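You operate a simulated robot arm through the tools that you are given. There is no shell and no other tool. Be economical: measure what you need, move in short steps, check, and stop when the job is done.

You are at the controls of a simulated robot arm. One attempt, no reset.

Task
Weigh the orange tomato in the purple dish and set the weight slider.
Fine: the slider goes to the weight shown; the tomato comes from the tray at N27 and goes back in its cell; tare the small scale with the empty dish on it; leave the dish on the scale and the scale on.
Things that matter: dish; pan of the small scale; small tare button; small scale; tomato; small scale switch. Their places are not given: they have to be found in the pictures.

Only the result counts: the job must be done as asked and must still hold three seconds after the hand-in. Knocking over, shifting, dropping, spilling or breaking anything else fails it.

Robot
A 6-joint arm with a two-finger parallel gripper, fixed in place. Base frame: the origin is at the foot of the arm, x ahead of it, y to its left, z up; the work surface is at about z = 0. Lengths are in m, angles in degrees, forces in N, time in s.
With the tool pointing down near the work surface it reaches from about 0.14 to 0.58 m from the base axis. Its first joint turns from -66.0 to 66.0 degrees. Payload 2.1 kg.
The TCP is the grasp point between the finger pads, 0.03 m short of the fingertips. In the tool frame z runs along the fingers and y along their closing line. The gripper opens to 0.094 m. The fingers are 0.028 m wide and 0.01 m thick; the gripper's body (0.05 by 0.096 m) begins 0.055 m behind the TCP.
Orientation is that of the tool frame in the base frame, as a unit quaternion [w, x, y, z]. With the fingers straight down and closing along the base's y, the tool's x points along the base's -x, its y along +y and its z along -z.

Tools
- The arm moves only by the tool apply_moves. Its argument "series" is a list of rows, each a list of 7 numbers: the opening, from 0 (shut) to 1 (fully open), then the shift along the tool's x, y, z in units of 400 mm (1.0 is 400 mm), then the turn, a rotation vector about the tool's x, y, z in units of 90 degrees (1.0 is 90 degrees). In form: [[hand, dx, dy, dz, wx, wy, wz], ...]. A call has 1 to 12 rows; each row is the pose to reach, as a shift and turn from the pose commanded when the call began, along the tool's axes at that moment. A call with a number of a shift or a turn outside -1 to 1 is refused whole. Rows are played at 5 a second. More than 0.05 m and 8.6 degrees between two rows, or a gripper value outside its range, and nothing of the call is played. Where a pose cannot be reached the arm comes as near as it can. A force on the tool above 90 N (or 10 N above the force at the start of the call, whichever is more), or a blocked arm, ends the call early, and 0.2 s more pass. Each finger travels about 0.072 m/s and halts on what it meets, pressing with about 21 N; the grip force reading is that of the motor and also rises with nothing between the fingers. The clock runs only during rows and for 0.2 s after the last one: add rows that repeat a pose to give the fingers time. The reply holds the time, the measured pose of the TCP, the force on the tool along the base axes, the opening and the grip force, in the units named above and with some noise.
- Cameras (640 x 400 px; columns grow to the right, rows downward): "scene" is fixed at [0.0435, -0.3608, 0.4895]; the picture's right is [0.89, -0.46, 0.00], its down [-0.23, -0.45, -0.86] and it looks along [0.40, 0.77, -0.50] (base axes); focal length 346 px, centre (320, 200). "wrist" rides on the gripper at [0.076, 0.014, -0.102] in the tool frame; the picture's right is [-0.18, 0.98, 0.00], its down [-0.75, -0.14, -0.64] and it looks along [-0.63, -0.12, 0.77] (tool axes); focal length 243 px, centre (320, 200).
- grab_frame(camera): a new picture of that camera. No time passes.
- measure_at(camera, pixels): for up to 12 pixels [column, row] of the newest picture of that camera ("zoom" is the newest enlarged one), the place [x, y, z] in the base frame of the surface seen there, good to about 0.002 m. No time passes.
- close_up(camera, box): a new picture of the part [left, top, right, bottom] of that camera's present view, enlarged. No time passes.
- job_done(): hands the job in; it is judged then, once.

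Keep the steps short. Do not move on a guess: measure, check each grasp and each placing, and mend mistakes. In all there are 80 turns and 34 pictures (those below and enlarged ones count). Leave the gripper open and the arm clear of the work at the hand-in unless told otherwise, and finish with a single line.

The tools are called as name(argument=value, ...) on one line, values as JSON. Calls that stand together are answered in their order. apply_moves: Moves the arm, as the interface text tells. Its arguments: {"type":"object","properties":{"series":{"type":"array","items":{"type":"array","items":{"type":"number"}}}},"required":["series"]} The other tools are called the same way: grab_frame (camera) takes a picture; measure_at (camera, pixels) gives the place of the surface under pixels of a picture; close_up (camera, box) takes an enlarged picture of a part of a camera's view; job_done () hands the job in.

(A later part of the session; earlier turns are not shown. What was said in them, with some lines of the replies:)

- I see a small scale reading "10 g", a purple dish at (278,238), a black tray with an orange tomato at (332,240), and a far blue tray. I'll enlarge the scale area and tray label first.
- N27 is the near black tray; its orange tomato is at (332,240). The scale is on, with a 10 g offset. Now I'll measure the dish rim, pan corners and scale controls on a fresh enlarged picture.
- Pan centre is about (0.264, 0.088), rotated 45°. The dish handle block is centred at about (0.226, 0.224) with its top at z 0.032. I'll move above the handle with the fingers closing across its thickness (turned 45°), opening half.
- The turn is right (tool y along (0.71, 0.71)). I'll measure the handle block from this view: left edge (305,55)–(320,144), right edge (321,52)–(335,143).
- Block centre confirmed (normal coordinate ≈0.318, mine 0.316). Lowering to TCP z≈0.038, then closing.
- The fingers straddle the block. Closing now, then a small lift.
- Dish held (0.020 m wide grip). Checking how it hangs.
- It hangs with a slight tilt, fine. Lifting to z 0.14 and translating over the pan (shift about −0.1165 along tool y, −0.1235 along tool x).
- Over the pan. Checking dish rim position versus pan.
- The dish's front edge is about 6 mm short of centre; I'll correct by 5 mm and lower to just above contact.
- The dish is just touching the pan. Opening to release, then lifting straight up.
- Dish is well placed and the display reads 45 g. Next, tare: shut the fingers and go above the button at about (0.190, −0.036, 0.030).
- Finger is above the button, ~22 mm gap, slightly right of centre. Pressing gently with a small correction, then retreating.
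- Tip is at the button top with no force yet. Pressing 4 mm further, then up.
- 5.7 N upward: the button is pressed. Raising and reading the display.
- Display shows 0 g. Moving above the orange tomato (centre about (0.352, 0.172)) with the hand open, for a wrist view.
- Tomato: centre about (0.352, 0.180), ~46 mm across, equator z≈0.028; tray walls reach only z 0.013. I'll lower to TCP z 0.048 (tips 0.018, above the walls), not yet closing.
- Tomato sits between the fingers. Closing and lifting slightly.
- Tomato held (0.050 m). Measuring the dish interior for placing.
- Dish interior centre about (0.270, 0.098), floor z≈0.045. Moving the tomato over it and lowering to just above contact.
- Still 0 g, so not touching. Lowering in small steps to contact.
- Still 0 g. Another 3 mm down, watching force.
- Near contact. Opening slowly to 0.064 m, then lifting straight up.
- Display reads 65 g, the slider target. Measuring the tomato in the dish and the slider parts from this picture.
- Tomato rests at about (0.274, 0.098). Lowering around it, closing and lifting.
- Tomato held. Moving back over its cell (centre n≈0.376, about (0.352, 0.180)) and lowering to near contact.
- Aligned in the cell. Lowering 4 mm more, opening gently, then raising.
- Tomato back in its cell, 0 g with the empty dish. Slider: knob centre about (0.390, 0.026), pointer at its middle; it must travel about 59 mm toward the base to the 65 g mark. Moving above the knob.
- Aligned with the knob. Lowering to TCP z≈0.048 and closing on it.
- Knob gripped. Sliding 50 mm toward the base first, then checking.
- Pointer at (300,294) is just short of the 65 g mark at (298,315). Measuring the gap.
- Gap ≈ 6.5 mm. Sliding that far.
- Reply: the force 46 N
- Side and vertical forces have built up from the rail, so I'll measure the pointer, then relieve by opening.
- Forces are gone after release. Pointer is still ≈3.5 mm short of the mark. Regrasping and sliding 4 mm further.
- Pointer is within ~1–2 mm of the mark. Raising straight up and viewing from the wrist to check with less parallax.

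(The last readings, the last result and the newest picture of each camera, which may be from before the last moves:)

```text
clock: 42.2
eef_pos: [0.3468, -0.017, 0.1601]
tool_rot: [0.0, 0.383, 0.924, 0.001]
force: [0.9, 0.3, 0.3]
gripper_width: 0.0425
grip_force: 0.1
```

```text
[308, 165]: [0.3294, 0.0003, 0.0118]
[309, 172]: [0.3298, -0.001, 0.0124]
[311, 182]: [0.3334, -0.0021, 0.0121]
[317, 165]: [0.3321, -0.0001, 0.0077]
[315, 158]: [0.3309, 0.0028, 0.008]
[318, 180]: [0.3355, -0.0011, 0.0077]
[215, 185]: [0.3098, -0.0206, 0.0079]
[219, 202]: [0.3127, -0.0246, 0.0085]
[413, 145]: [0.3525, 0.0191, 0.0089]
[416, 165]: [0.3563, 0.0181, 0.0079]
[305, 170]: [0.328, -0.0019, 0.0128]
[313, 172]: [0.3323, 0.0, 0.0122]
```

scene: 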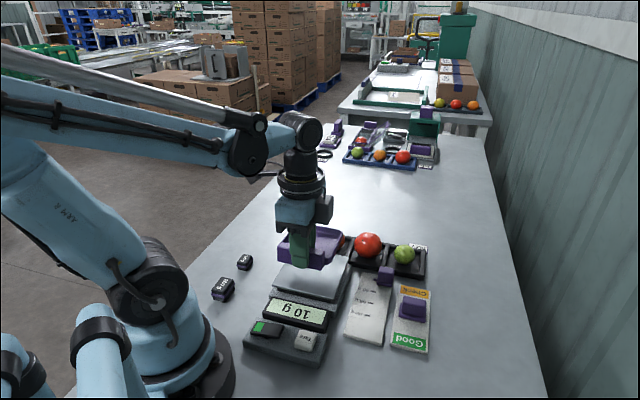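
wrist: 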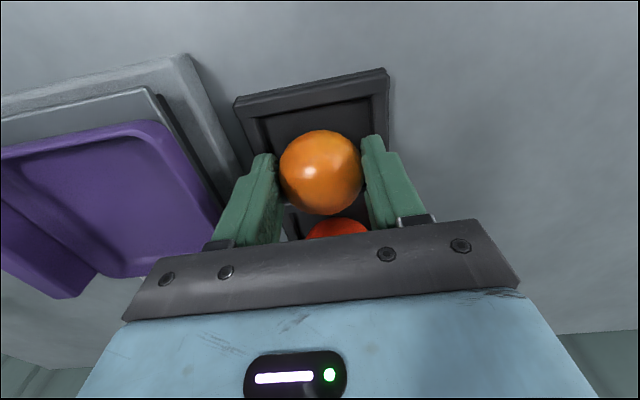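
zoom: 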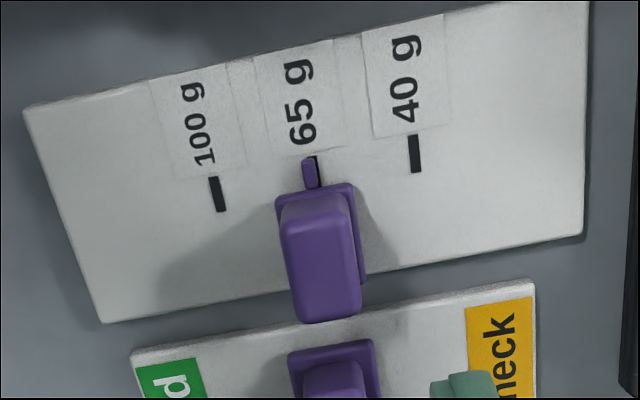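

The pointer covers the 65 g mark, off by only about 1 mm. I'll leave it, raise the arm clear, open fully, and do a final check.

apply_moves(series=[[0.6, 0, 0, -0.08, 0, 0, 0], [0.8, 0, 0, -0.16, 0, 0, 0], [1, 0, 0, -0.24, 0, 0, 0], [1, 0, 0, -0.24, 0, 0, 0]])

close_up(camera="scene", box=[200, 200, 456, 360])

```text
clock: 43.2
eef_pos: [0.349, -0.0164, 0.2566]
tool_rot: [0.0, 0.382, 0.924, 0.001]
force: [-0.6, 0.8, 0.5]
gripper_width: 0.0939
grip_force: 0.0
```

```text
2.50 times, centred on (328, 280) of scene
```

zoom: 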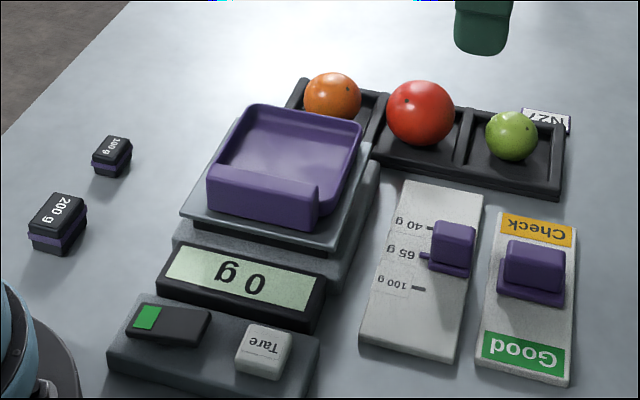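

Everything is in place: tomato in its cell, dish on the scale, scale on at 0 g, slider at 65 g, arm clear. Handing in.

job_done()

```text
The job is handed in.
```

The orange tomato weighed 65 g and is back in its N27 cell; the slider is at 65 g (about 1 mm past the mark's centre), and the tared scale is still on with the dish on it, reading 0 g.
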